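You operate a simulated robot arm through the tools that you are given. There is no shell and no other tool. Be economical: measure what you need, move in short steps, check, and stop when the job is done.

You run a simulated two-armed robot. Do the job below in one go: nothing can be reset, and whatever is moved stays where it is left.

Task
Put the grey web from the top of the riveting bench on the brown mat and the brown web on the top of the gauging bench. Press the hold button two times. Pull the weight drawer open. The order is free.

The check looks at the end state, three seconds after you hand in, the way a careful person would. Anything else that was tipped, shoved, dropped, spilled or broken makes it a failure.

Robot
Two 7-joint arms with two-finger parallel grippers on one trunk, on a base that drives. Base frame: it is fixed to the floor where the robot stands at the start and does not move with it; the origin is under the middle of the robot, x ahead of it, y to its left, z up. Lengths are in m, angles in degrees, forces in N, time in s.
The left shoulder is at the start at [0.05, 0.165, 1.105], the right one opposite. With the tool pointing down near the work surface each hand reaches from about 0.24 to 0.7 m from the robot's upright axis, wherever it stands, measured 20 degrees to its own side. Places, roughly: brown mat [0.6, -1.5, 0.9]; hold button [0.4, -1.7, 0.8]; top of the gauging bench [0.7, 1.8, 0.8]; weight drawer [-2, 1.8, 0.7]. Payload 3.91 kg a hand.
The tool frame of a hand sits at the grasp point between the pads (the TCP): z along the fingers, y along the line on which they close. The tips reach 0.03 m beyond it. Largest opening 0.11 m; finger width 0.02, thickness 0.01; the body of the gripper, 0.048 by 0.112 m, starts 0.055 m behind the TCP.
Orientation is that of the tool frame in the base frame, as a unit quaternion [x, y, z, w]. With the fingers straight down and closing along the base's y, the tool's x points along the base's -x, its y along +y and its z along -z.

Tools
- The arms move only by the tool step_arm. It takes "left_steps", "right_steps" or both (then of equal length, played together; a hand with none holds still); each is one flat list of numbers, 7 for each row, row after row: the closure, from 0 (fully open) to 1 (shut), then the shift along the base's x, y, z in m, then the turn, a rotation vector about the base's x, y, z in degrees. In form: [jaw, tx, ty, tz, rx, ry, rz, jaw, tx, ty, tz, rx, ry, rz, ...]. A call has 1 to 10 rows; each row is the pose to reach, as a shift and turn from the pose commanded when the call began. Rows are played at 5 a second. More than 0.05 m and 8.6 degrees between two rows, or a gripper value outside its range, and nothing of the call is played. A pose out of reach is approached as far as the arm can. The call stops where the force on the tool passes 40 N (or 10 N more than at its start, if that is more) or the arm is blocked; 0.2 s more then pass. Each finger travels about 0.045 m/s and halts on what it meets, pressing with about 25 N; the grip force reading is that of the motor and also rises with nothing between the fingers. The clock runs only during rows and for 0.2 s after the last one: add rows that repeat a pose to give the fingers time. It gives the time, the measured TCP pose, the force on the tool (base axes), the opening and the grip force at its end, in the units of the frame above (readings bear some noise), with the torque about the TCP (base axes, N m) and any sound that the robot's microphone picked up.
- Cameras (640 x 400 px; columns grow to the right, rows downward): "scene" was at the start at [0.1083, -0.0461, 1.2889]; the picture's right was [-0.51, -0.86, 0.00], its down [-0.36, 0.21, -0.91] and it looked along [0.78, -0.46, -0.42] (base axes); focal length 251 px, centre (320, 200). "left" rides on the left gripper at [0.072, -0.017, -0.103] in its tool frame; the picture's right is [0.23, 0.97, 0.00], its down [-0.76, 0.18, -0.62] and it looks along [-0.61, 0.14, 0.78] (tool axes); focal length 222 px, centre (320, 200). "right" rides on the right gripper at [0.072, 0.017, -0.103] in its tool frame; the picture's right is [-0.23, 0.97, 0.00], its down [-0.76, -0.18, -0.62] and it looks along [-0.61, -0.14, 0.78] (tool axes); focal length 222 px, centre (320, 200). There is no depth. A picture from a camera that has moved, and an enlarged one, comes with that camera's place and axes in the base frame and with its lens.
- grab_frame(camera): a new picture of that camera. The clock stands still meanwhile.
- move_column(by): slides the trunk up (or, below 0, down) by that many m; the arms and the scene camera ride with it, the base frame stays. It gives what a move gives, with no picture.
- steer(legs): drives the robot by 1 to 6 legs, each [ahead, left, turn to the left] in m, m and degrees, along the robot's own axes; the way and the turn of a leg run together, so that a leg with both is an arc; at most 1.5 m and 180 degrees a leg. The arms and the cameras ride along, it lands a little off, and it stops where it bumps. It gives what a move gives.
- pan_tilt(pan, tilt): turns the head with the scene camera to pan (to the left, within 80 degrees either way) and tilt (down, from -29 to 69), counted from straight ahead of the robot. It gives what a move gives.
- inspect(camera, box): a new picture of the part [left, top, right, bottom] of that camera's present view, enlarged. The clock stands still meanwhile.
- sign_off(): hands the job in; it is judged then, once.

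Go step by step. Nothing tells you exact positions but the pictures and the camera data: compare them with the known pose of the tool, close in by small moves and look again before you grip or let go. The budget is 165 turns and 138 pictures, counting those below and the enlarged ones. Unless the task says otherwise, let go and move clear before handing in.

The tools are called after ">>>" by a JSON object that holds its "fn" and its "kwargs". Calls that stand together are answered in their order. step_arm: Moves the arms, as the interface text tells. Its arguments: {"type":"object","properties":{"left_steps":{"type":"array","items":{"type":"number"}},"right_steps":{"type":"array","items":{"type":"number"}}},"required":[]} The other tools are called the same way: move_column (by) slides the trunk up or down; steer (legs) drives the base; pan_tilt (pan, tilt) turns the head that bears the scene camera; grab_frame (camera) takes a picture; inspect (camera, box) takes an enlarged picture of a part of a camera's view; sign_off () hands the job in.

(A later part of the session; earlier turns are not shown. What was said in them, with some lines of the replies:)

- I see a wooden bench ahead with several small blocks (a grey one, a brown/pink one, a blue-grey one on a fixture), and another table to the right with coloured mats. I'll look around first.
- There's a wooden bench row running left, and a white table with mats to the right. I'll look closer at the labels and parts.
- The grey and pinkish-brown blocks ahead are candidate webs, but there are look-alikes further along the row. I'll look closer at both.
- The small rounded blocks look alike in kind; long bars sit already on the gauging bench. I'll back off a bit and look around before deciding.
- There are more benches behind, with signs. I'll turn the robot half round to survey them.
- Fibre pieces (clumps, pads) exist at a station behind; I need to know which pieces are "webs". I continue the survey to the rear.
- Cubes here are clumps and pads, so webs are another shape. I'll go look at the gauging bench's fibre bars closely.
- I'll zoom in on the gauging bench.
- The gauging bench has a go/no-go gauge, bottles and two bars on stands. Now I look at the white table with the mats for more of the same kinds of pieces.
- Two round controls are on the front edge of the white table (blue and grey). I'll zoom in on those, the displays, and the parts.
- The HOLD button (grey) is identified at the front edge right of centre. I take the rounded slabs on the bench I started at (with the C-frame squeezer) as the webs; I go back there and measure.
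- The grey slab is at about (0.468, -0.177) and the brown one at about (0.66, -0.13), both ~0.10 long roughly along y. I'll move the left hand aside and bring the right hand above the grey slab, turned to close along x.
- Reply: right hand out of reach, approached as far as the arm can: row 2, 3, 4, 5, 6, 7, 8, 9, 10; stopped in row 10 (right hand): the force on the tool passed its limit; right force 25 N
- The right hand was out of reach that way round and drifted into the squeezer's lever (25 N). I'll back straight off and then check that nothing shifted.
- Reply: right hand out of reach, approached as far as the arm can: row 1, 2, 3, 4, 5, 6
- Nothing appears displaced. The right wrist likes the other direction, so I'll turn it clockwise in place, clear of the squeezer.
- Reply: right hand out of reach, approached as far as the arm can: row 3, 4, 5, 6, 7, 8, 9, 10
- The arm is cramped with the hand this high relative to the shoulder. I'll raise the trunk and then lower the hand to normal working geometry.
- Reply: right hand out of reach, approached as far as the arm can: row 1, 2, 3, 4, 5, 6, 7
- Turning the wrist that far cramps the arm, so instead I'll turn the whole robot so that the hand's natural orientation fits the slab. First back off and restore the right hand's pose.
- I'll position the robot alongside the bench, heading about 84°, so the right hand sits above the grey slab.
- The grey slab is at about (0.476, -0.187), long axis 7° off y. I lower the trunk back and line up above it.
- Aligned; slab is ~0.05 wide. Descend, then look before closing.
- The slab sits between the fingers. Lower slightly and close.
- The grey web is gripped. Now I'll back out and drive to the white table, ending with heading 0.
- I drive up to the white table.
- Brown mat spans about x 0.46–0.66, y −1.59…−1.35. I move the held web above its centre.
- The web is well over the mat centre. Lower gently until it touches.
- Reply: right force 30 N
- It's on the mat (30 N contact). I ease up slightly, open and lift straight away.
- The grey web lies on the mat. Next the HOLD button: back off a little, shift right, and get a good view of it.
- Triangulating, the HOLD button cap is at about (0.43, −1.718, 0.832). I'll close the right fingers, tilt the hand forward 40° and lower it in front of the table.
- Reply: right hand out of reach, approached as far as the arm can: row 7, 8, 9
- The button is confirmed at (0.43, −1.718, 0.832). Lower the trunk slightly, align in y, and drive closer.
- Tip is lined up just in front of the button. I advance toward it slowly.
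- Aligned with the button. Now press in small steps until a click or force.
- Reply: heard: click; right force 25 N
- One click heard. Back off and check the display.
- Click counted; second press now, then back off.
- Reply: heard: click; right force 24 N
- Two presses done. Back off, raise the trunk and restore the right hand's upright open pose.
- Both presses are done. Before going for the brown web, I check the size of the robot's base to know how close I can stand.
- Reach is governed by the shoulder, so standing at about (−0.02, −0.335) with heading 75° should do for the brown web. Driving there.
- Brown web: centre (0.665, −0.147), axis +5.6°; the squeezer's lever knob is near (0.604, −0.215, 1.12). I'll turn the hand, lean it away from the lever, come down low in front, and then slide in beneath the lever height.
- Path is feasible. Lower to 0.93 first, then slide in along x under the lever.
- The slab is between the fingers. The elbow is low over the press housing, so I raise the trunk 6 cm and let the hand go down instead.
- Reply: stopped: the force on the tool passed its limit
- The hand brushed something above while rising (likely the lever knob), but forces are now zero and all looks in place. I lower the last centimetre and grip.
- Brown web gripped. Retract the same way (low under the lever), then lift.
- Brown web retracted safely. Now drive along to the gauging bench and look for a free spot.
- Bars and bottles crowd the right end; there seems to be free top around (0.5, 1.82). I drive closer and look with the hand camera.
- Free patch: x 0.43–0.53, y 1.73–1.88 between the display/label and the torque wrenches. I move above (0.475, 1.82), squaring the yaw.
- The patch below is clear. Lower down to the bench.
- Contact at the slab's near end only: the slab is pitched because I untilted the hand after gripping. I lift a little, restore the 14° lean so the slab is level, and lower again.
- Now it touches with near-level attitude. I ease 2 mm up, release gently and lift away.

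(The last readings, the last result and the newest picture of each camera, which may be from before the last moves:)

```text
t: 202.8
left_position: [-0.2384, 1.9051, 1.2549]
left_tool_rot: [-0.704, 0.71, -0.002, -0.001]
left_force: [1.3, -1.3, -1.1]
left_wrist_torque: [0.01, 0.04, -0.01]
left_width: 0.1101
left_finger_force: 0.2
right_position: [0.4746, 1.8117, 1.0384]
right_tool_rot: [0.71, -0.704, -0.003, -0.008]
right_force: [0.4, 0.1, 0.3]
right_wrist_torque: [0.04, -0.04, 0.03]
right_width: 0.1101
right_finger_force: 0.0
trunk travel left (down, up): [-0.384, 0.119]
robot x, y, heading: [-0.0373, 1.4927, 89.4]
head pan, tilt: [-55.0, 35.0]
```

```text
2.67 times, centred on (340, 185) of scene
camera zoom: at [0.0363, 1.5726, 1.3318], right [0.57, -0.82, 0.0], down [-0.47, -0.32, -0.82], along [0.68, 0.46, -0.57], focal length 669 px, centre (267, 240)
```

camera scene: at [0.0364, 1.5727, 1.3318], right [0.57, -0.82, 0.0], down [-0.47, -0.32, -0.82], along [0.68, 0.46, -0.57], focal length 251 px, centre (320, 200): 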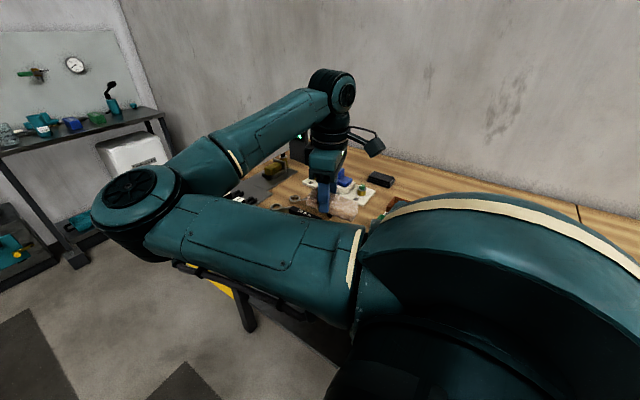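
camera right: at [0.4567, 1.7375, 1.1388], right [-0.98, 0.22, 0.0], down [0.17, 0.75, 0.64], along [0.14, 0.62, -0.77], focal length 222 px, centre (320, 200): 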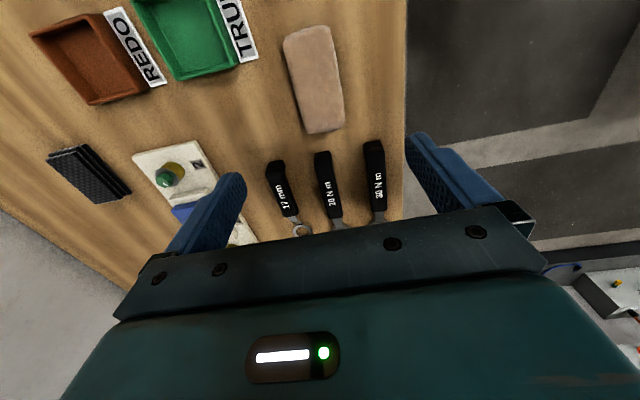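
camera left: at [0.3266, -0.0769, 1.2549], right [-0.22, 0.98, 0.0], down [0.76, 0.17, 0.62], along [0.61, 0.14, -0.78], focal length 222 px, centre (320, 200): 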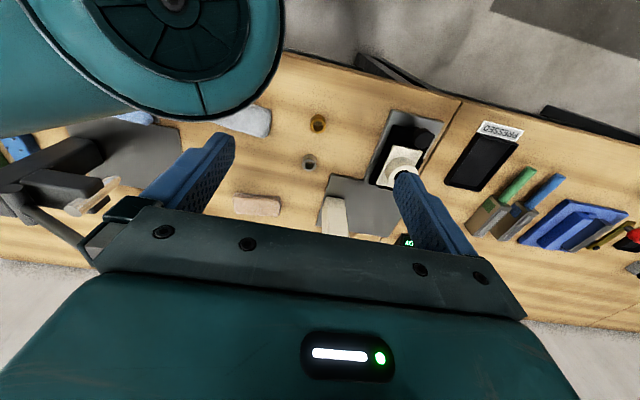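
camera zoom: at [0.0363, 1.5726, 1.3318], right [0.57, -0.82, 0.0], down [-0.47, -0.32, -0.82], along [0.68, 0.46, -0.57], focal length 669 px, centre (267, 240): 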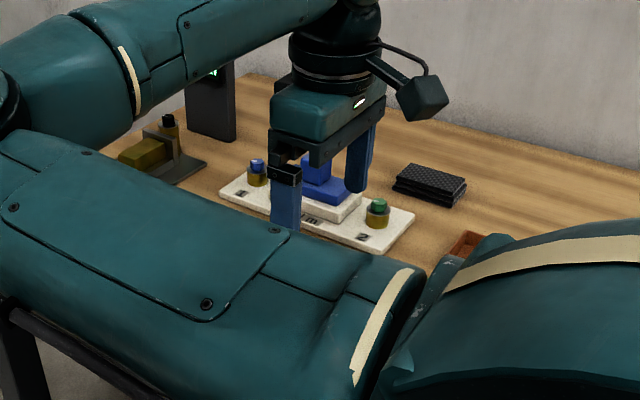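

Brown web is down flat and nothing else moved. Next the weight drawer: back away from the bench and look to the left (−x side).

>>> {"fn": "steer", "kwargs": {"legs": [[0, 0.42, 0]]}}

>>> {"fn": "pan_tilt", "kwargs": {"pan": 70, "tilt": 25}}

>>> {"fn": "grab_frame", "kwargs": {"camera": "scene"}}

>>> {"fn": "pan_tilt", "kwargs": {"pan": 20, "tilt": 15}}

>>> {"fn": "grab_frame", "kwargs": {"camera": "scene"}}

```text
t: 205.4
left_position: [-0.6627, 1.9093, 1.2549]
left_tool_rot: [-0.704, 0.71, 0.0, 0.0]
left_force: [0.5, 0.0, 0.2]
left_wrist_torque: [-0.04, 0.0, -0.03]
left_width: 0.1098
left_finger_force: 0.0
right_position: [0.0508, 1.8144, 1.0365]
right_tool_rot: [0.709, -0.705, -0.003, -0.009]
right_force: [0.2, 0.1, -0.1]
right_wrist_torque: [-0.03, -0.01, -0.02]
right_width: 0.11
right_finger_force: 0.1
trunk travel left (down, up): [-0.384, 0.119]
robot x, y, heading: [-0.4552, 1.4936, 89.3]
head pan, tilt: [-55.0, 35.0]
```

```text
t: 207.4
left_position: [-0.6621, 1.9094, 1.2552]
left_tool_rot: [-0.704, 0.71, 0.0, 0.0]
left_force: [-0.4, -0.1, -0.7]
left_wrist_torque: [0.02, 0.01, -0.01]
left_width: 0.1099
left_finger_force: 0.0
right_position: [0.0506, 1.8141, 1.0368]
right_tool_rot: [0.709, -0.705, -0.003, -0.009]
right_force: [-0.9, 0.3, -0.4]
right_wrist_torque: [-0.02, -0.03, 0.0]
right_width: 0.1102
right_finger_force: 0.2
trunk travel left (down, up): [-0.384, 0.119]
robot x, y, heading: [-0.4598, 1.4939, 89.4]
head pan, tilt: [70.0, 25.0]
```

```text
50 pictures are left
camera scene: at [-0.5455, 1.5599, 1.3476], right [0.35, 0.94, 0.0], down [0.4, -0.15, -0.91], along [-0.85, 0.32, -0.42], focal length 251 px, centre (320, 200)
```

scene: 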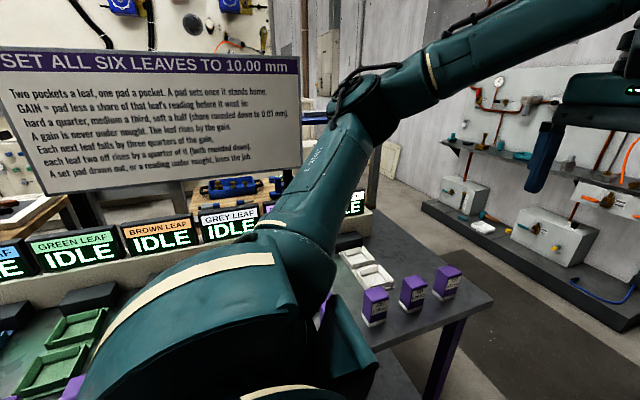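

```text
t: 208.6
left_position: [-0.6621, 1.9096, 1.2558]
left_tool_rot: [-0.704, 0.71, -0.001, -0.001]
left_force: [-0.4, -0.4, -0.2]
left_wrist_torque: [0.01, -0.03, -0.01]
left_width: 0.1101
left_finger_force: 0.1
right_position: [0.052, 1.8155, 1.0371]
right_tool_rot: [0.709, -0.705, -0.003, -0.009]
right_force: [0.2, -0.2, 1.0]
right_wrist_torque: [0.01, -0.01, 0.0]
right_width: 0.1098
right_finger_force: 0.1
trunk travel left (down, up): [-0.384, 0.119]
robot x, y, heading: [-0.4615, 1.4949, 89.2]
head pan, tilt: [20.0, 15.0]
```

```text
49 pictures are left
camera scene: at [-0.4904, 1.6155, 1.3638], right [0.94, 0.33, 0.0], down [0.09, -0.24, -0.97], along [-0.32, 0.91, -0.26], focal length 251 px, centre (320, 200)
```

scene: 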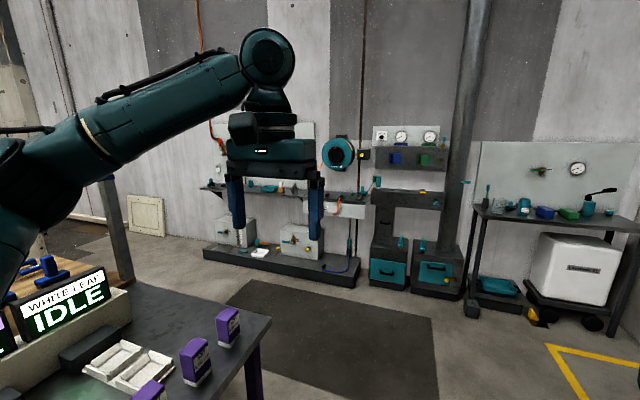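

The drawer must be behind the leaf bench, so I drive round its end and look that way.

>>> {"fn": "steer", "kwargs": {"legs": [[1.15, 0, 0.7], [0, 0, 90]]}}

>>> {"fn": "pan_tilt", "kwargs": {"pan": 0, "tilt": 20}}

>>> {"fn": "grab_frame", "kwargs": {"camera": "scene"}}

>>> {"fn": "pan_tilt", "kwargs": {"pan": 40, "tilt": 20}}

>>> {"fn": "grab_frame", "kwargs": {"camera": "scene"}}

```text
t: 218.3
left_position: [-0.864, 2.4331, 1.2559]
left_tool_rot: [1.0, 0.007, 0.0, -0.001]
left_force: [0.2, 0.1, -0.9]
left_wrist_torque: [0.02, 0.04, 0.01]
left_width: 0.1102
left_finger_force: 0.1
right_position: [-0.7874, 3.1496, 1.0372]
right_tool_rot: [1.0, 0.016, -0.009, -0.004]
right_force: [-0.3, -0.4, 0.2]
right_wrist_torque: [-0.02, -0.03, 0.0]
right_width: 0.1097
right_finger_force: 0.0
trunk travel left (down, up): [-0.384, 0.119]
robot x, y, heading: [-0.4582, 2.6474, -179.4]
head pan, tilt: [20.0, 15.0]
```

```text
t: 219.2
left_position: [-0.8646, 2.4347, 1.2565]
left_tool_rot: [1.0, 0.008, 0.0, 0.0]
left_force: [0.7, 0.3, -0.4]
left_wrist_torque: [0.01, -0.04, -0.04]
left_width: 0.11
left_finger_force: 0.1
right_position: [-0.7874, 3.1495, 1.0381]
right_tool_rot: [1.0, 0.016, -0.008, -0.005]
right_force: [0.1, -0.4, -0.3]
right_wrist_torque: [-0.03, -0.02, 0.01]
right_width: 0.1098
right_finger_force: 0.0
trunk travel left (down, up): [-0.384, 0.119]
robot x, y, heading: [-0.4562, 2.6457, -179.1]
head pan, tilt: [0.0, 20.0]
```

```text
48 pictures are left
camera scene: at [-0.5803, 2.6463, 1.3557], right [-0.01, 1.0, 0.0], down [0.34, 0.01, -0.94], along [-0.94, -0.01, -0.34], focal length 251 px, centre (320, 200)
```

scene: 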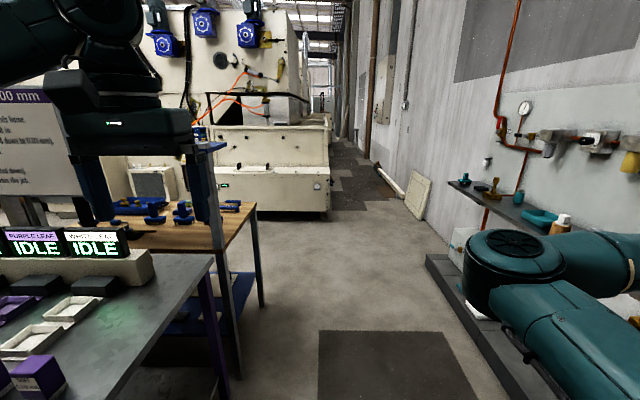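

```text
t: 220.2
left_position: [-0.8646, 2.4341, 1.2547]
left_tool_rot: [1.0, 0.009, 0.002, 0.0]
left_force: [0.3, -0.3, 0.5]
left_wrist_torque: [0.03, -0.01, 0.04]
left_width: 0.1102
left_finger_force: 0.0
right_position: [-0.7874, 3.1497, 1.0376]
right_tool_rot: [1.0, 0.015, -0.008, -0.004]
right_force: [0.3, -0.1, 0.2]
right_wrist_torque: [-0.01, -0.02, 0.01]
right_width: 0.1102
right_finger_force: 0.0
trunk travel left (down, up): [-0.384, 0.119]
robot x, y, heading: [-0.4574, 2.6504, -179.4]
head pan, tilt: [40.0, 20.0]
```

```text
47 pictures are left
camera scene: at [-0.5577, 2.5869, 1.3556], right [-0.65, 0.76, 0.0], down [0.26, 0.22, -0.94], along [-0.71, -0.61, -0.34], focal length 251 px, centre (320, 200)
```

scene: 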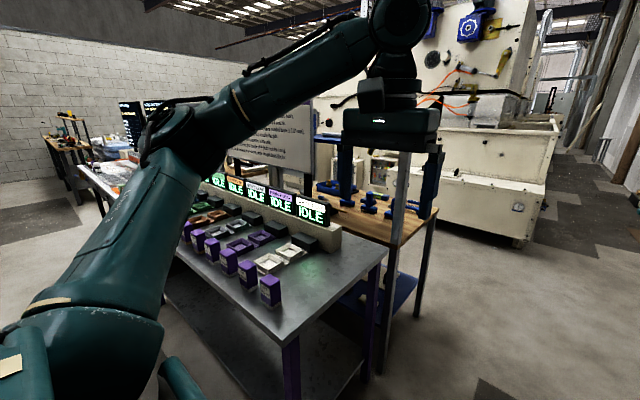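

There's a wooden bench right behind the leaf bench; its drawer front probably faces the aisle beyond. I tuck the right hand a bit and drive round.

>>> {"fn": "step_arm", "kwargs": {"right_steps": [0, -0.03, -0.03, 0.01, 0, 0, 0, 0, -0.06, -0.06, 0.02, 0, 0, 0, 0, -0.08, -0.08, 0.02, 0, 0, 0]}}

>>> {"fn": "steer", "kwargs": {"legs": [[1.1, 0, -0.6], [1.1, 0, 0]]}}

>>> {"fn": "pan_tilt", "kwargs": {"pan": 75, "tilt": 25}}

>>> {"fn": "grab_frame", "kwargs": {"camera": "scene"}}

>>> {"fn": "pan_tilt", "kwargs": {"pan": 20, "tilt": 25}}

>>> {"fn": "grab_frame", "kwargs": {"camera": "scene"}}

```text
t: 221.0
left_position: [-0.8643, 2.4335, 1.2557]
left_tool_rot: [1.0, 0.008, 0.001, 0.0]
left_force: [0.0, 0.2, 0.3]
left_wrist_torque: [-0.02, -0.02, 0.06]
left_width: 0.1101
left_finger_force: 0.1
right_position: [-0.8671, 3.0688, 1.0576]
right_tool_rot: [1.0, 0.015, -0.007, -0.004]
right_force: [0.2, 0.2, -0.5]
right_wrist_torque: [0.02, 0.04, 0.0]
right_width: 0.11
right_finger_force: 0.1
trunk travel left (down, up): [-0.384, 0.119]
robot x, y, heading: [-0.4566, 2.6477, -179.1]
head pan, tilt: [40.0, 20.0]
```

```text
t: 231.8
left_position: [-3.0504, 2.4204, 1.2541]
left_tool_rot: [1.0, 0.001, 0.002, 0.0]
left_force: [0.1, 0.2, 0.0]
left_wrist_torque: [0.0, -0.05, -0.02]
left_width: 0.1099
left_finger_force: 0.0
right_position: [-3.0445, 3.0563, 1.0572]
right_tool_rot: [1.0, 0.009, -0.008, -0.005]
right_force: [-0.1, 0.9, -0.3]
right_wrist_torque: [-0.02, 0.03, -0.02]
right_width: 0.1099
right_finger_force: 0.0
trunk travel left (down, up): [-0.384, 0.119]
robot x, y, heading: [-2.6415, 2.6249, 179.8]
head pan, tilt: [40.0, 20.0]
```

```text
t: 232.8
left_position: [-3.0503, 2.4198, 1.256]
left_tool_rot: [1.0, 0.0, 0.001, 0.0]
left_force: [-0.7, 0.9, 0.0]
left_wrist_torque: [0.0, 0.02, 0.0]
left_width: 0.11
left_finger_force: 0.1
right_position: [-3.0447, 3.0555, 1.0579]
right_tool_rot: [1.0, 0.008, -0.008, -0.004]
right_force: [-0.3, -0.3, -0.3]
right_wrist_torque: [0.0, 0.0, 0.01]
right_width: 0.1099
right_finger_force: 0.1
trunk travel left (down, up): [-0.384, 0.119]
robot x, y, heading: [-2.6392, 2.6286, 179.8]
head pan, tilt: [75.0, 25.0]
```

```text
46 pictures are left
camera scene: at [-2.694, 2.5384, 1.3476], right [-0.97, 0.26, 0.0], down [0.11, 0.41, -0.91], along [-0.24, -0.88, -0.42], focal length 251 px, centre (320, 200)
```

scene: 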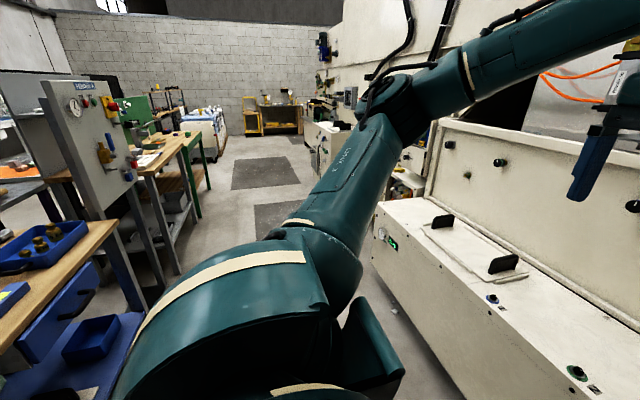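

```text
t: 234.1
left_position: [-3.0499, 2.4208, 1.2557]
left_tool_rot: [1.0, 0.001, 0.0, 0.0]
left_force: [-0.1, -0.6, 0.1]
left_wrist_torque: [-0.01, -0.04, -0.02]
left_width: 0.1099
left_finger_force: 0.0
right_position: [-3.0448, 3.0562, 1.0569]
right_tool_rot: [1.0, 0.009, -0.008, -0.004]
right_force: [-0.1, 0.0, -0.4]
right_wrist_torque: [0.0, -0.02, -0.01]
right_width: 0.1098
right_finger_force: 0.1
trunk travel left (down, up): [-0.384, 0.119]
robot x, y, heading: [-2.6433, 2.626, 180.1]
head pan, tilt: [20.0, 25.0]
```

```text
45 pictures are left
camera scene: at [-2.7566, 2.5958, 1.3476], right [-0.34, 0.94, 0.0], down [0.4, 0.14, -0.91], along [-0.85, -0.31, -0.42], focal length 251 px, centre (320, 200)
```

scene: 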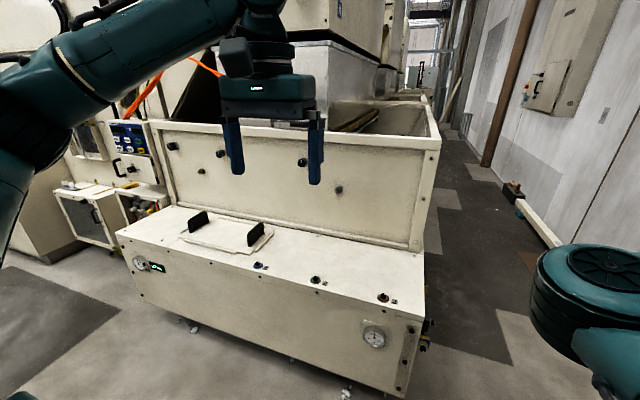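

I see a blue drawer with a black handle on the wooden bench, on the aisle side. I turn around to face it.

>>> {"fn": "steer", "kwargs": {"legs": [[0, 0, 90], [0, 0, 90], [0, -0.8, 0]]}}

>>> {"fn": "pan_tilt", "kwargs": {"pan": 0, "tilt": 30}}

>>> {"fn": "grab_frame", "kwargs": {"camera": "scene"}}

```text
t: 246.0
left_position: [-2.2324, 2.0325, 1.2558]
left_tool_rot: [0.002, 1.0, 0.0, -0.001]
left_force: [-0.1, -1.0, 0.1]
left_wrist_torque: [0.01, 0.02, -0.04]
left_width: 0.1099
left_finger_force: 0.0
right_position: [-2.24, 1.3969, 1.0563]
right_tool_rot: [-0.006, 1.0, -0.004, 0.008]
right_force: [0.3, -0.6, -0.8]
right_wrist_torque: [0.02, 0.02, 0.0]
right_width: 0.11
right_finger_force: 0.0
trunk travel left (down, up): [-0.384, 0.119]
robot x, y, heading: [-2.6405, 1.8268, -0.3]
head pan, tilt: [20.0, 25.0]
```

```text
t: 246.8
left_position: [-2.2321, 2.0324, 1.2551]
left_tool_rot: [0.001, 1.0, 0.0, -0.001]
left_force: [1.2, -0.1, 0.4]
left_wrist_torque: [-0.01, 0.0, 0.01]
left_width: 0.1101
left_finger_force: 0.0
right_position: [-2.2413, 1.3983, 1.0565]
right_tool_rot: [-0.006, 1.0, -0.005, 0.008]
right_force: [-0.4, -0.4, -0.1]
right_wrist_torque: [-0.01, 0.01, 0.01]
right_width: 0.1099
right_finger_force: 0.1
trunk travel left (down, up): [-0.384, 0.119]
robot x, y, heading: [-2.6441, 1.83, -0.4]
head pan, tilt: [0.0, 30.0]
```

```text
44 pictures are left
camera scene: at [-2.5234, 1.828, 1.3396], right [0.0, -1.0, 0.0], down [-0.5, 0.0, -0.87], along [0.87, 0.0, -0.5], focal length 251 px, centre (320, 200)
```

scene: 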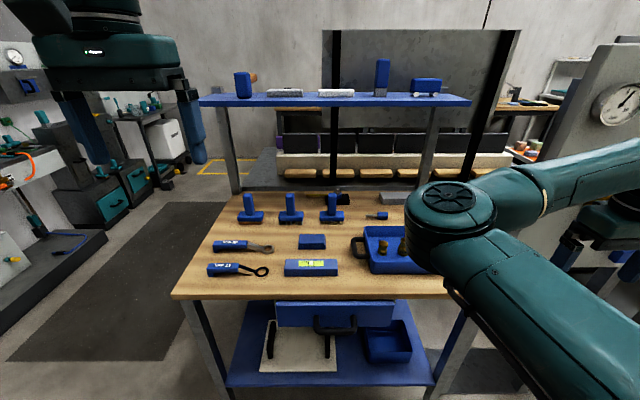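

A blue drawer with a black bow handle is under the wooden top. I zoom in on it.

>>> {"fn": "pan_tilt", "kwargs": {"pan": 0, "tilt": 45}}

>>> {"fn": "inspect", "kwargs": {"camera": "scene", "box": [200, 130, 520, 330]}}

```text
t: 247.6
left_position: [-2.232, 2.0325, 1.2558]
left_tool_rot: [0.003, 1.0, 0.0, 0.0]
left_force: [0.7, 0.6, 0.2]
left_wrist_torque: [-0.01, -0.03, 0.03]
left_width: 0.1102
left_finger_force: 0.1
right_position: [-2.2419, 1.3979, 1.0564]
right_tool_rot: [-0.006, 1.0, -0.004, 0.008]
right_force: [0.1, 0.1, 0.2]
right_wrist_torque: [-0.01, 0.03, 0.0]
right_width: 0.11
right_finger_force: 0.1
trunk travel left (down, up): [-0.384, 0.119]
robot x, y, heading: [-2.6428, 1.8291, -0.4]
head pan, tilt: [0.0, 45.0]
```

```text
2.00 times, centred on (360, 230) of scene
camera zoom: at [-2.5326, 1.828, 1.317], right [-0.01, -1.0, 0.0], down [-0.71, 0.0, -0.71], along [0.71, 0.0, -0.71], focal length 502 px, centre (240, 140)
```

zoom: 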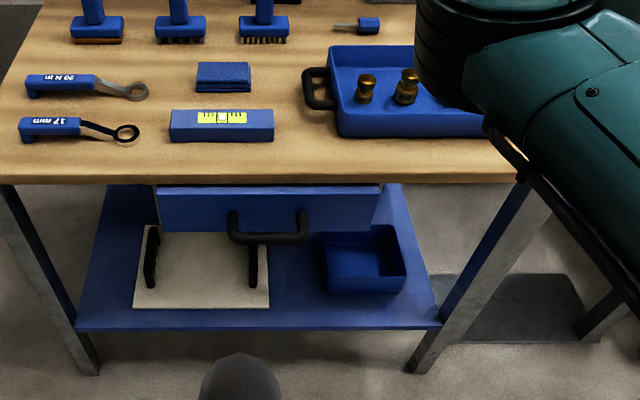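

The handle is a horizontal bow at about (−2.155, 1.79, 0.765), under the bench edge at x ≈ −2.14. To grip the bar with fingers above and below I'll stand sideways (heading 90°) and tilt the right hand toward it.

>>> {"fn": "steer", "kwargs": {"legs": [[-0.1, 0, 0], [0, 0, 90.4], [-0.43, 0, 0]]}}

>>> {"fn": "move_column", "kwargs": {"by": -0.12}}

>>> {"fn": "grab_frame", "kwargs": {"camera": "right"}}

```text
t: 254.8
left_position: [-2.9503, 1.8112, 1.256]
left_tool_rot: [0.707, -0.707, 0.0, 0.001]
left_force: [0.0, 0.1, -0.8]
left_wrist_torque: [0.01, 0.02, 0.01]
left_width: 0.1098
left_finger_force: 0.1
right_position: [-2.3161, 1.8045, 1.0583]
right_tool_rot: [0.713, -0.702, -0.003, -0.009]
right_force: [-0.1, 1.1, 0.2]
right_wrist_torque: [-0.01, -0.01, -0.02]
right_width: 0.11
right_finger_force: 0.0
trunk travel left (down, up): [-0.384, 0.119]
robot x, y, heading: [-2.7433, 1.4013, 90.1]
head pan, tilt: [0.0, 45.0]
```

```text
t: 256.3
left_position: [-2.9499, 1.8127, 1.1365]
left_tool_rot: [0.707, -0.707, 0.0, 0.001]
left_force: [-0.1, -0.2, -0.3]
left_wrist_torque: [-0.02, 0.02, 0.02]
left_width: 0.1101
left_finger_force: 0.0
right_position: [-2.3141, 1.8056, 0.9379]
right_tool_rot: [0.712, -0.702, -0.003, -0.009]
right_force: [-0.2, -0.1, 0.3]
right_wrist_torque: [0.02, 0.02, 0.01]
right_width: 0.11
right_finger_force: 0.2
trunk travel left (down, up): [-0.264, 0.239]
robot x, y, heading: [-2.7467, 1.4004, 89.7]
head pan, tilt: [0.0, 45.0]
```

```text
42 pictures are left
camera right: at [-2.331, 1.7316, 1.0389], right [-0.98, 0.21, -0.01], down [0.16, 0.75, 0.64], along [0.14, 0.62, -0.77], focal length 222 px, centre (320, 200)
```

right: 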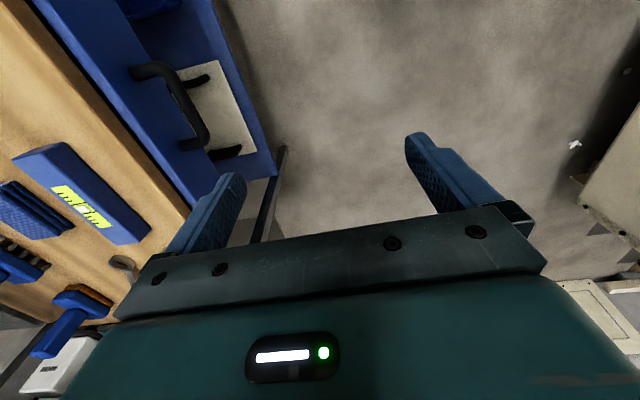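

The bar is at about (−2.16, 1.78, 0.765), drawer face at x ≈ −2.125. Tilt the right hand toward it and partly close the fingers.

>>> {"fn": "step_arm", "kwargs": {"right_steps": [0.1, 0, 0, 0, 0, -8, 0, 0.2, 0, 0, -0.01, 0, -16, 0, 0.3, 0, -0.005, -0.03, 0, -24, 0, 0.4, 0, -0.01, -0.05, 0, -32, 0, 0.5, 0, -0.015, -0.08, 0, -40, 0, 0.6, 0, -0.02, -0.11, 0, -48, 0, 0.64, 0, -0.024, -0.13, 0, -55, 0, 0.64, 0, -0.024, -0.13, 0, -55, 0]}}

>>> {"fn": "grab_frame", "kwargs": {"camera": "right"}}

```text
t: 258.1
left_position: [-2.9505, 1.8127, 1.135]
left_tool_rot: [0.707, -0.707, 0.001, 0.002]
left_force: [-0.4, 0.1, -0.5]
left_wrist_torque: [-0.01, 0.02, 0.02]
left_width: 0.11
left_finger_force: 0.1
right_position: [-2.3074, 1.8081, 0.8564]
right_tool_rot: [-0.603, 0.641, -0.29, 0.377]
right_force: [-0.1, 0.7, -0.2]
right_wrist_torque: [-0.02, 0.03, 0.0]
right_width: 0.0396
right_finger_force: 0.1
trunk travel left (down, up): [-0.264, 0.239]
robot x, y, heading: [-2.744, 1.4035, 89.8]
head pan, tilt: [0.0, 45.0]
stopped in row 8 (right hand): the arm was blocked; the commanded pose is now the measured one
```

```text
41 pictures are left
camera right: at [-2.4026, 1.7301, 0.889], right [-0.54, 0.33, -0.77], down [-0.43, 0.68, 0.59], along [0.72, 0.65, -0.23], focal length 222 px, centre (320, 200)
```

right: 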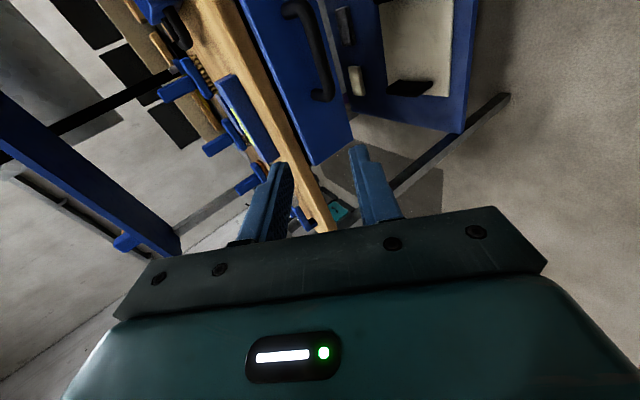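

The tilt (≈57°) is achieved. I lower the trunk for height and strafe the base toward the handle, stopping short to look.

>>> {"fn": "move_column", "kwargs": {"by": -0.083}}

>>> {"fn": "steer", "kwargs": {"legs": [[-0.028, -0.085, 0.2]]}}

>>> {"fn": "grab_frame", "kwargs": {"camera": "right"}}

>>> {"fn": "pan_tilt", "kwargs": {"pan": -70, "tilt": 40}}

>>> {"fn": "grab_frame", "kwargs": {"camera": "scene"}}

```text
t: 259.3
left_position: [-2.9499, 1.8135, 1.0526]
left_tool_rot: [0.707, -0.707, 0.0, 0.0]
left_force: [-0.1, -0.8, 0.6]
left_wrist_torque: [0.01, -0.01, 0.06]
left_width: 0.1099
left_finger_force: 0.0
right_position: [-2.3073, 1.8078, 0.7738]
right_tool_rot: [-0.603, 0.64, -0.29, 0.377]
right_force: [-1.2, -0.7, 0.3]
right_wrist_torque: [-0.02, 0.0, 0.01]
right_width: 0.0396
right_finger_force: 0.0
trunk travel left (down, up): [-0.181, 0.322]
robot x, y, heading: [-2.7454, 1.4012, 89.8]
head pan, tilt: [0.0, 45.0]
```

```text
t: 260.4
left_position: [-2.8661, 1.7845, 1.0532]
left_tool_rot: [0.709, -0.705, 0.001, 0.001]
left_force: [0.5, 0.7, -0.3]
left_wrist_torque: [-0.01, -0.02, -0.03]
left_width: 0.1098
left_finger_force: 0.0
right_position: [-2.2236, 1.7814, 0.7733]
right_tool_rot: [-0.603, 0.64, -0.29, 0.377]
right_force: [-0.8, 0.8, 0.3]
right_wrist_torque: [0.0, 0.0, 0.0]
right_width: 0.0393
right_finger_force: 0.1
trunk travel left (down, up): [-0.181, 0.322]
robot x, y, heading: [-2.6576, 1.3742, 89.9]
head pan, tilt: [0.0, 45.0]
```

```text
40 pictures are left
camera right: at [-2.319, 1.7035, 0.8058], right [-0.54, 0.32, -0.77], down [-0.43, 0.68, 0.59], along [0.72, 0.65, -0.23], focal length 222 px, centre (320, 200)
```

right: 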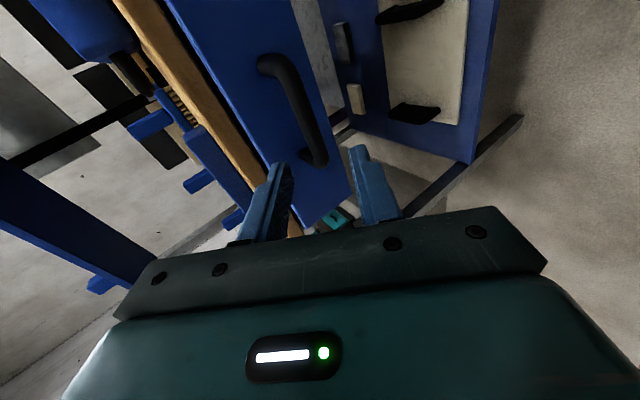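

```text
t: 261.8
left_position: [-2.8664, 1.7849, 1.0526]
left_tool_rot: [0.708, -0.706, 0.0, 0.002]
left_force: [0.1, -1.2, 0.7]
left_wrist_torque: [0.01, 0.0, 0.02]
left_width: 0.11
left_finger_force: 0.1
right_position: [-2.2233, 1.7813, 0.7739]
right_tool_rot: [-0.604, 0.64, -0.289, 0.377]
right_force: [0.9, 0.0, -0.5]
right_wrist_torque: [-0.03, -0.04, -0.01]
right_width: 0.0397
right_finger_force: 0.0
trunk travel left (down, up): [-0.181, 0.322]
robot x, y, heading: [-2.6616, 1.3714, 90.2]
head pan, tilt: [-70.0, 40.0]
```

```text
39 pictures are left
camera scene: at [-2.5799, 1.4338, 1.1212], right [0.34, -0.94, 0.0], down [-0.6, -0.22, -0.77], along [0.72, 0.26, -0.64], focal length 251 px, centre (320, 200)
```

scene: 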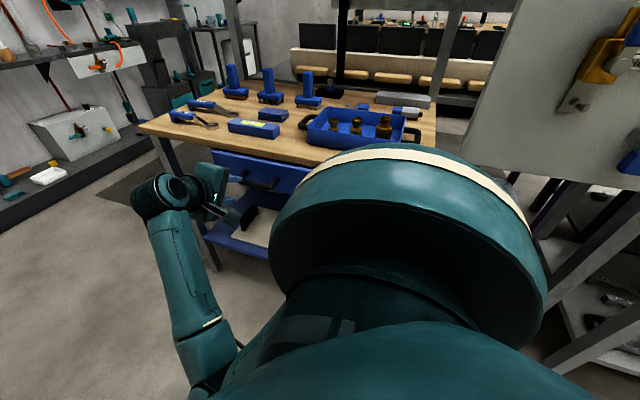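

Re-triangulating from three views, the bar is at about (−2.138, 1.785, 0.733). I lower the trunk 3 cm and approach further.

>>> {"fn": "move_column", "kwargs": {"by": -0.033}}

>>> {"fn": "steer", "kwargs": {"legs": [[0.0, -0.042, 0]]}}

>>> {"fn": "grab_frame", "kwargs": {"camera": "right"}}

>>> {"fn": "inspect", "kwargs": {"camera": "scene", "box": [130, 130, 330, 255]}}

```text
t: 262.6
left_position: [-2.8665, 1.784, 1.0203]
left_tool_rot: [0.708, -0.706, 0.0, 0.0]
left_force: [0.0, -0.5, 0.1]
left_wrist_torque: [-0.01, 0.0, 0.0]
left_width: 0.1101
left_finger_force: 0.1
right_position: [-2.2249, 1.7812, 0.7429]
right_tool_rot: [-0.605, 0.64, -0.289, 0.376]
right_force: [0.9, -0.5, 0.7]
right_wrist_torque: [-0.01, 0.0, -0.02]
right_width: 0.0394
right_finger_force: 0.0
trunk travel left (down, up): [-0.148, 0.355]
robot x, y, heading: [-2.6584, 1.3728, 89.9]
head pan, tilt: [-70.0, 40.0]
```

```text
t: 263.5
left_position: [-2.8252, 1.7842, 1.019]
left_tool_rot: [0.709, -0.706, 0.001, 0.002]
left_force: [-0.7, -0.3, 0.3]
left_wrist_torque: [0.04, 0.03, 0.02]
left_width: 0.1098
left_finger_force: 0.0
right_position: [-2.1826, 1.7804, 0.7418]
right_tool_rot: [-0.604, 0.639, -0.29, 0.377]
right_force: [-0.3, 0.3, -0.6]
right_wrist_torque: [0.02, 0.04, -0.03]
right_width: 0.0398
right_finger_force: 0.0
trunk travel left (down, up): [-0.148, 0.355]
robot x, y, heading: [-2.6187, 1.3771, 89.9]
head pan, tilt: [-70.0, 40.0]
```

```text
38 pictures are left
camera right: at [-2.2769, 1.7035, 0.773], right [-0.54, 0.33, -0.77], down [-0.43, 0.68, 0.59], along [0.72, 0.65, -0.23], focal length 222 px, centre (320, 200)
```

right: 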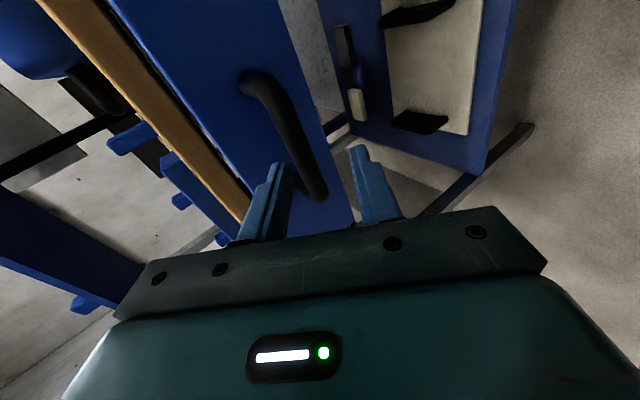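

```text
3.20 times, centred on (230, 192) of scene
camera zoom: at [-2.5379, 1.4337, 1.0882], right [0.34, -0.94, 0.0], down [-0.6, -0.22, -0.77], along [0.72, 0.26, -0.64], focal length 802 px, centre (608, 224)
```

zoom: 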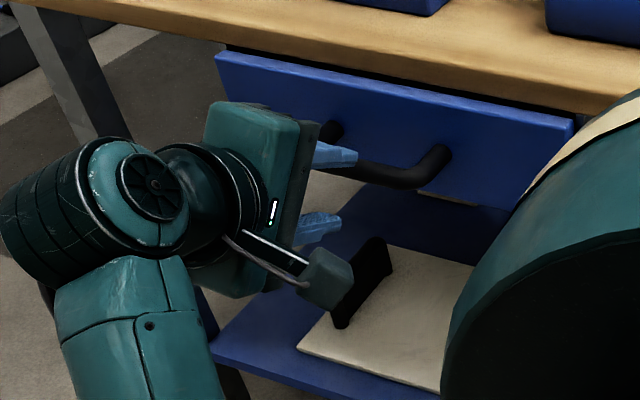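

The bar lies between the fingers' planes. Advance the last 3 cm.

>>> {"fn": "steer", "kwargs": {"legs": [[0.0, -0.03, 0]]}}

>>> {"fn": "grab_frame", "kwargs": {"camera": "right"}}

>>> {"fn": "inspect", "kwargs": {"camera": "scene", "box": [130, 130, 330, 255]}}

```text
t: 264.3
left_position: [-2.7942, 1.7845, 1.0194]
left_tool_rot: [0.708, -0.706, 0.001, 0.002]
left_force: [0.6, 0.6, 0.5]
left_wrist_torque: [0.0, -0.03, 0.02]
left_width: 0.1098
left_finger_force: 0.0
right_position: [-2.1518, 1.7816, 0.7411]
right_tool_rot: [-0.604, 0.64, -0.29, 0.376]
right_force: [-0.4, 0.2, 0.3]
right_wrist_torque: [-0.04, 0.02, -0.03]
right_width: 0.0396
right_finger_force: 0.1
trunk travel left (down, up): [-0.148, 0.355]
robot x, y, heading: [-2.5892, 1.3743, 90.1]
head pan, tilt: [-70.0, 40.0]
```

```text
36 pictures are left
camera right: at [-2.247, 1.7037, 0.7731], right [-0.54, 0.33, -0.77], down [-0.43, 0.68, 0.59], along [0.72, 0.65, -0.23], focal length 222 px, centre (320, 200)
```

right: 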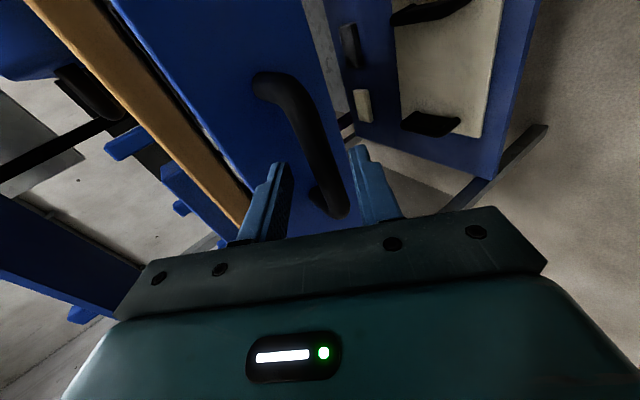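

```text
3.20 times, centred on (230, 192) of scene
camera zoom: at [-2.508, 1.4337, 1.0882], right [0.34, -0.94, 0.0], down [-0.6, -0.22, -0.77], along [0.72, 0.26, -0.64], focal length 802 px, centre (608, 224)
```

zoom: 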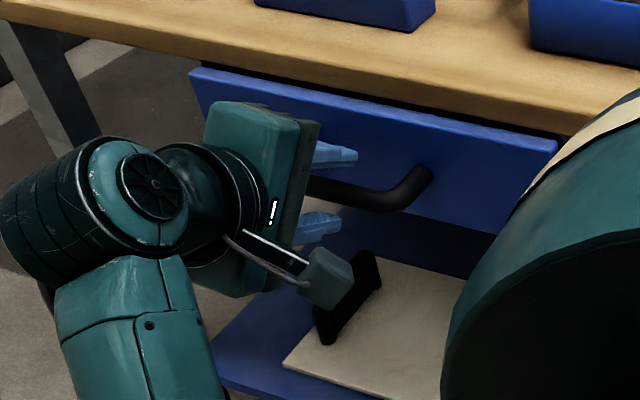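

The bar is between the fingers. Close on it.

>>> {"fn": "step_arm", "kwargs": {"right_steps": [0.75, 0, 0, 0, 0, 0, 0, 0.9, 0, 0, 0, 0, 0, 0, 1, 0, 0, 0, 0, 0, 0, 1, 0, 0, 0, 0, 0, 0, 1, 0, 0, 0, 0, 0, 0]}}

>>> {"fn": "grab_frame", "kwargs": {"camera": "right"}}

```text
t: 265.5
left_position: [-2.7948, 1.7843, 1.0197]
left_tool_rot: [0.709, -0.705, 0.002, 0.002]
left_force: [-0.3, -0.1, -0.3]
left_wrist_torque: [0.0, -0.01, 0.03]
left_width: 0.11
left_finger_force: 0.0
right_position: [-2.1538, 1.7819, 0.7397]
right_tool_rot: [-0.605, 0.64, -0.289, 0.374]
right_force: [-17.0, -4.6, -17.0]
right_wrist_torque: [-0.64, 0.57, 1.0]
right_width: 0.0185
right_finger_force: 44.8
trunk travel left (down, up): [-0.148, 0.355]
robot x, y, heading: [-2.5869, 1.3675, 90.1]
head pan, tilt: [-70.0, 40.0]
```

```text
34 pictures are left
camera right: at [-2.2476, 1.7042, 0.7722], right [-0.55, 0.32, -0.77], down [-0.43, 0.69, 0.59], along [0.72, 0.65, -0.24], focal length 222 px, centre (320, 200)
```

right: 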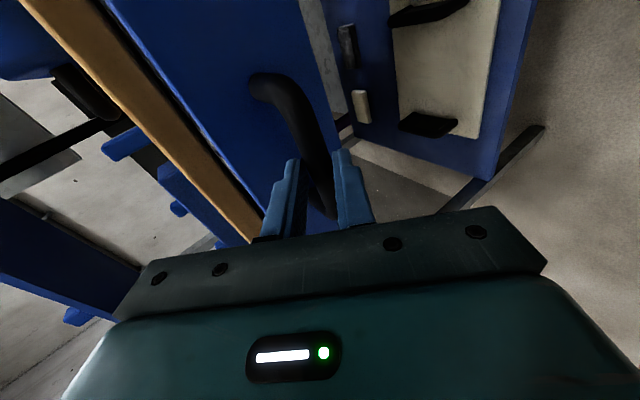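

Gripped. Pull by strafing the base away in a first short leg.

>>> {"fn": "steer", "kwargs": {"legs": [[0, 0.06, 0]]}}

>>> {"fn": "inspect", "kwargs": {"camera": "scene", "box": [130, 110, 370, 260]}}

```text
t: 266.5
left_position: [-2.8532, 1.7851, 1.0184]
left_tool_rot: [0.708, -0.706, 0.001, 0.002]
left_force: [0.5, 0.4, -0.6]
left_wrist_torque: [-0.03, 0.0, 0.01]
left_width: 0.1098
left_finger_force: 0.0
right_position: [-2.2117, 1.7829, 0.7393]
right_tool_rot: [-0.605, 0.64, -0.29, 0.375]
right_force: [-1.5, 1.9, -18.8]
right_wrist_torque: [-1.02, 0.42, 0.34]
right_width: 0.0184
right_finger_force: 45.1
trunk travel left (down, up): [-0.148, 0.355]
robot x, y, heading: [-2.646, 1.3688, 89.9]
head pan, tilt: [-70.0, 40.0]
```

```text
2.67 times, centred on (250, 185) of scene
camera zoom: at [-2.5661, 1.435, 1.088], right [0.34, -0.94, 0.0], down [-0.6, -0.22, -0.76], along [0.72, 0.26, -0.64], focal length 669 px, centre (507, 240)
```

zoom: 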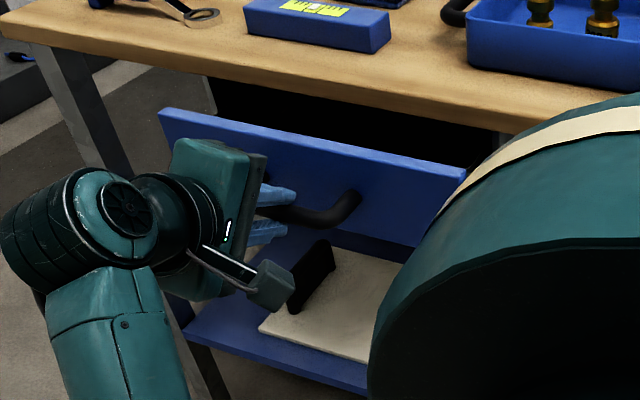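

The drawer is sliding out smoothly. Pull further.

>>> {"fn": "steer", "kwargs": {"legs": [[0, 0.08, 0]]}}

>>> {"fn": "steer", "kwargs": {"legs": [[0, 0.06, 0]]}}

>>> {"fn": "inspect", "kwargs": {"camera": "scene", "box": [130, 110, 370, 260]}}

```text
t: 267.6
left_position: [-2.9316, 1.7857, 1.0183]
left_tool_rot: [0.708, -0.706, 0.001, 0.001]
left_force: [0.1, -0.2, -0.6]
left_wrist_torque: [0.0, 0.0, 0.02]
left_width: 0.1101
left_finger_force: 0.1
right_position: [-2.2903, 1.7811, 0.739]
right_tool_rot: [-0.605, 0.639, -0.29, 0.376]
right_force: [-1.5, 2.7, -11.6]
right_wrist_torque: [-0.82, 0.27, 0.54]
right_width: 0.0185
right_finger_force: 45.1
trunk travel left (down, up): [-0.148, 0.355]
robot x, y, heading: [-2.724, 1.3774, 90.3]
head pan, tilt: [-70.0, 40.0]
```

```text
t: 268.5
left_position: [-2.9918, 1.7854, 1.0199]
left_tool_rot: [0.708, -0.706, 0.001, 0.001]
left_force: [0.1, 0.5, -0.8]
left_wrist_torque: [0.01, 0.01, -0.01]
left_width: 0.1098
left_finger_force: 0.1
right_position: [-2.3511, 1.7819, 0.7402]
right_tool_rot: [-0.605, 0.64, -0.289, 0.375]
right_force: [-0.5, 2.0, -7.3]
right_wrist_torque: [-1.0, 0.17, 0.48]
right_width: 0.0183
right_finger_force: 45.0
trunk travel left (down, up): [-0.148, 0.355]
robot x, y, heading: [-2.7865, 1.3706, 90.0]
head pan, tilt: [-70.0, 40.0]
```

```text
2.67 times, centred on (250, 185) of scene
camera zoom: at [-2.7056, 1.4344, 1.0881], right [0.34, -0.94, 0.0], down [-0.6, -0.22, -0.77], along [0.72, 0.26, -0.64], focal length 669 px, centre (507, 240)
```

zoom: 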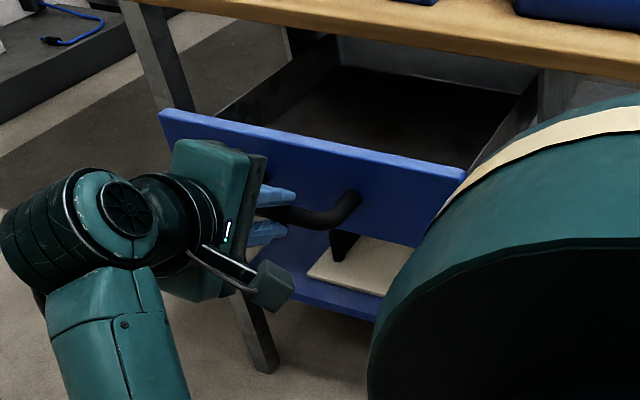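

Open about 20 cm; I'll pull a little more, then check.

>>> {"fn": "steer", "kwargs": {"legs": [[0, 0.05, 0]]}}

>>> {"fn": "inspect", "kwargs": {"camera": "scene", "box": [130, 110, 370, 260]}}

```text
t: 269.3
left_position: [-3.0052, 1.7835, 1.0199]
left_tool_rot: [0.709, -0.706, 0.002, 0.001]
left_force: [-0.6, -0.4, 0.3]
left_wrist_torque: [0.0, 0.01, 0.03]
left_width: 0.11
left_finger_force: 0.2
right_position: [-2.3592, 1.7801, 0.7397]
right_tool_rot: [-0.604, 0.637, -0.295, 0.377]
right_force: [0.7, -0.8, 0.1]
right_wrist_torque: [-0.64, 0.01, 0.79]
right_width: 0.0181
right_finger_force: 44.5
trunk travel left (down, up): [-0.148, 0.355]
robot x, y, heading: [-2.7953, 1.3729, 90.0]
head pan, tilt: [-70.0, 40.0]
stopped in leg 1: the force on the tool passed its limit (the readings are from after the stop); the commanded pose is now the measured one
```

```text
2.67 times, centred on (250, 185) of scene
camera zoom: at [-2.7186, 1.4338, 1.0883], right [0.34, -0.94, 0.0], down [-0.6, -0.22, -0.77], along [0.72, 0.26, -0.64], focal length 669 px, centre (507, 240)
```

zoom: 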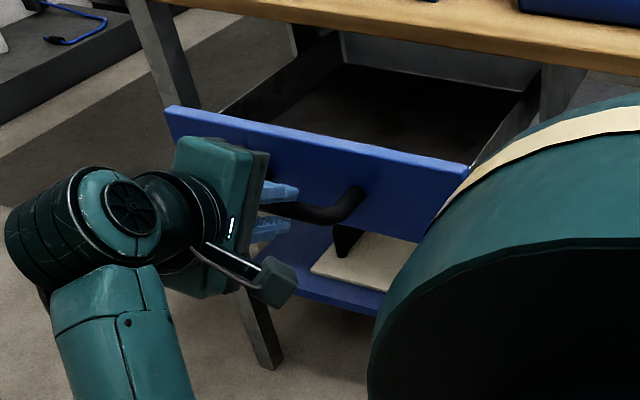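

The drawer is at its end stop, fully open. Open the fingers just enough and back away.

>>> {"fn": "step_arm", "kwargs": {"right_steps": [0.85, 0, 0, 0, 0, 0, 0, 0.7, 0, 0, 0, 0, 0, 0, 0.64, 0, 0, 0, 0, 0, 0, 0.64, 0, 0, 0, 0, 0, 0, 0.64, 0, 0, 0, 0, 0, 0]}}

>>> {"fn": "steer", "kwargs": {"legs": [[0, 0.15, 0]]}}

>>> {"fn": "inspect", "kwargs": {"camera": "scene", "box": [130, 90, 450, 290]}}

```text
t: 270.5
left_position: [-3.005, 1.7847, 1.0197]
left_tool_rot: [0.708, -0.706, 0.0, 0.001]
left_force: [0.4, 1.0, -0.5]
left_wrist_torque: [-0.01, 0.01, 0.02]
left_width: 0.1099
left_finger_force: 0.0
right_position: [-2.3596, 1.7805, 0.7407]
right_tool_rot: [-0.603, 0.637, -0.295, 0.378]
right_force: [1.0, 1.0, 0.3]
right_wrist_torque: [0.02, 0.0, -0.04]
right_width: 0.0397
right_finger_force: 0.1
trunk travel left (down, up): [-0.148, 0.355]
robot x, y, heading: [-2.7982, 1.377, 89.7]
head pan, tilt: [-70.0, 40.0]
```

```text
t: 271.9
left_position: [-3.1539, 1.7834, 1.0183]
left_tool_rot: [0.708, -0.706, 0.002, 0.002]
left_force: [-0.1, -0.3, 0.2]
left_wrist_torque: [0.03, 0.0, 0.04]
left_width: 0.1098
left_finger_force: 0.0
right_position: [-2.5091, 1.781, 0.741]
right_tool_rot: [-0.603, 0.638, -0.295, 0.378]
right_force: [-0.1, -0.4, 0.3]
right_wrist_torque: [0.01, 0.02, 0.04]
right_width: 0.0399
right_finger_force: 0.1
trunk travel left (down, up): [-0.148, 0.355]
robot x, y, heading: [-2.9479, 1.3729, 90.2]
head pan, tilt: [-70.0, 40.0]
```

```text
2.00 times, centred on (290, 190) of scene
camera zoom: at [-2.8686, 1.4338, 1.0882], right [0.34, -0.94, 0.0], down [-0.6, -0.22, -0.77], along [0.72, 0.26, -0.64], focal length 502 px, centre (380, 220)
```

zoom: 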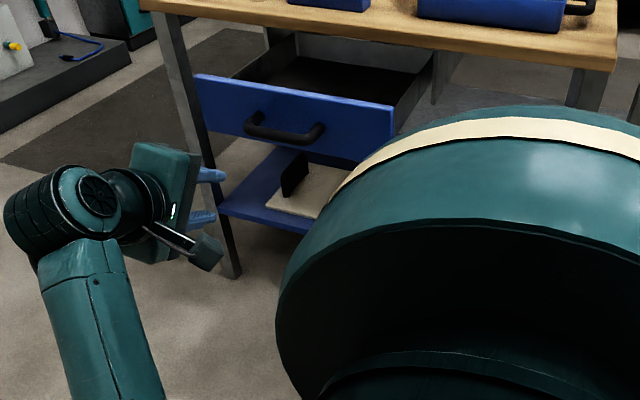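

The drawer stands open and the hand is clear. The grey web is on the brown mat, the brown web is on the gauging bench and HOLD has been pressed twice, so I'm handing in.

>>> {"fn": "sign_off", "kwargs": {}}

```text
The job is handed in.
```

I've handed the job in with all four parts done:
- **Grey web:** it is on the brown mat.
- **Brown web:** it is on the top of the gauging bench.
- **Hold button:** I pressed it twice and heard a click each time.
- **Weight drawer:** it is pulled open to its stop, about 21 cm.

- **Contact at the riveting bench:** the right hand pushed against the squeezer's lever once (about 25 N). It later also brushed something overhead there, probably the same lever. Pictures taken afterwards showed nothing displaced.
- **Which pieces are the webs:** nothing in the scene labels them, so I took them to be the rounded slabs on the bench with the squeezer.
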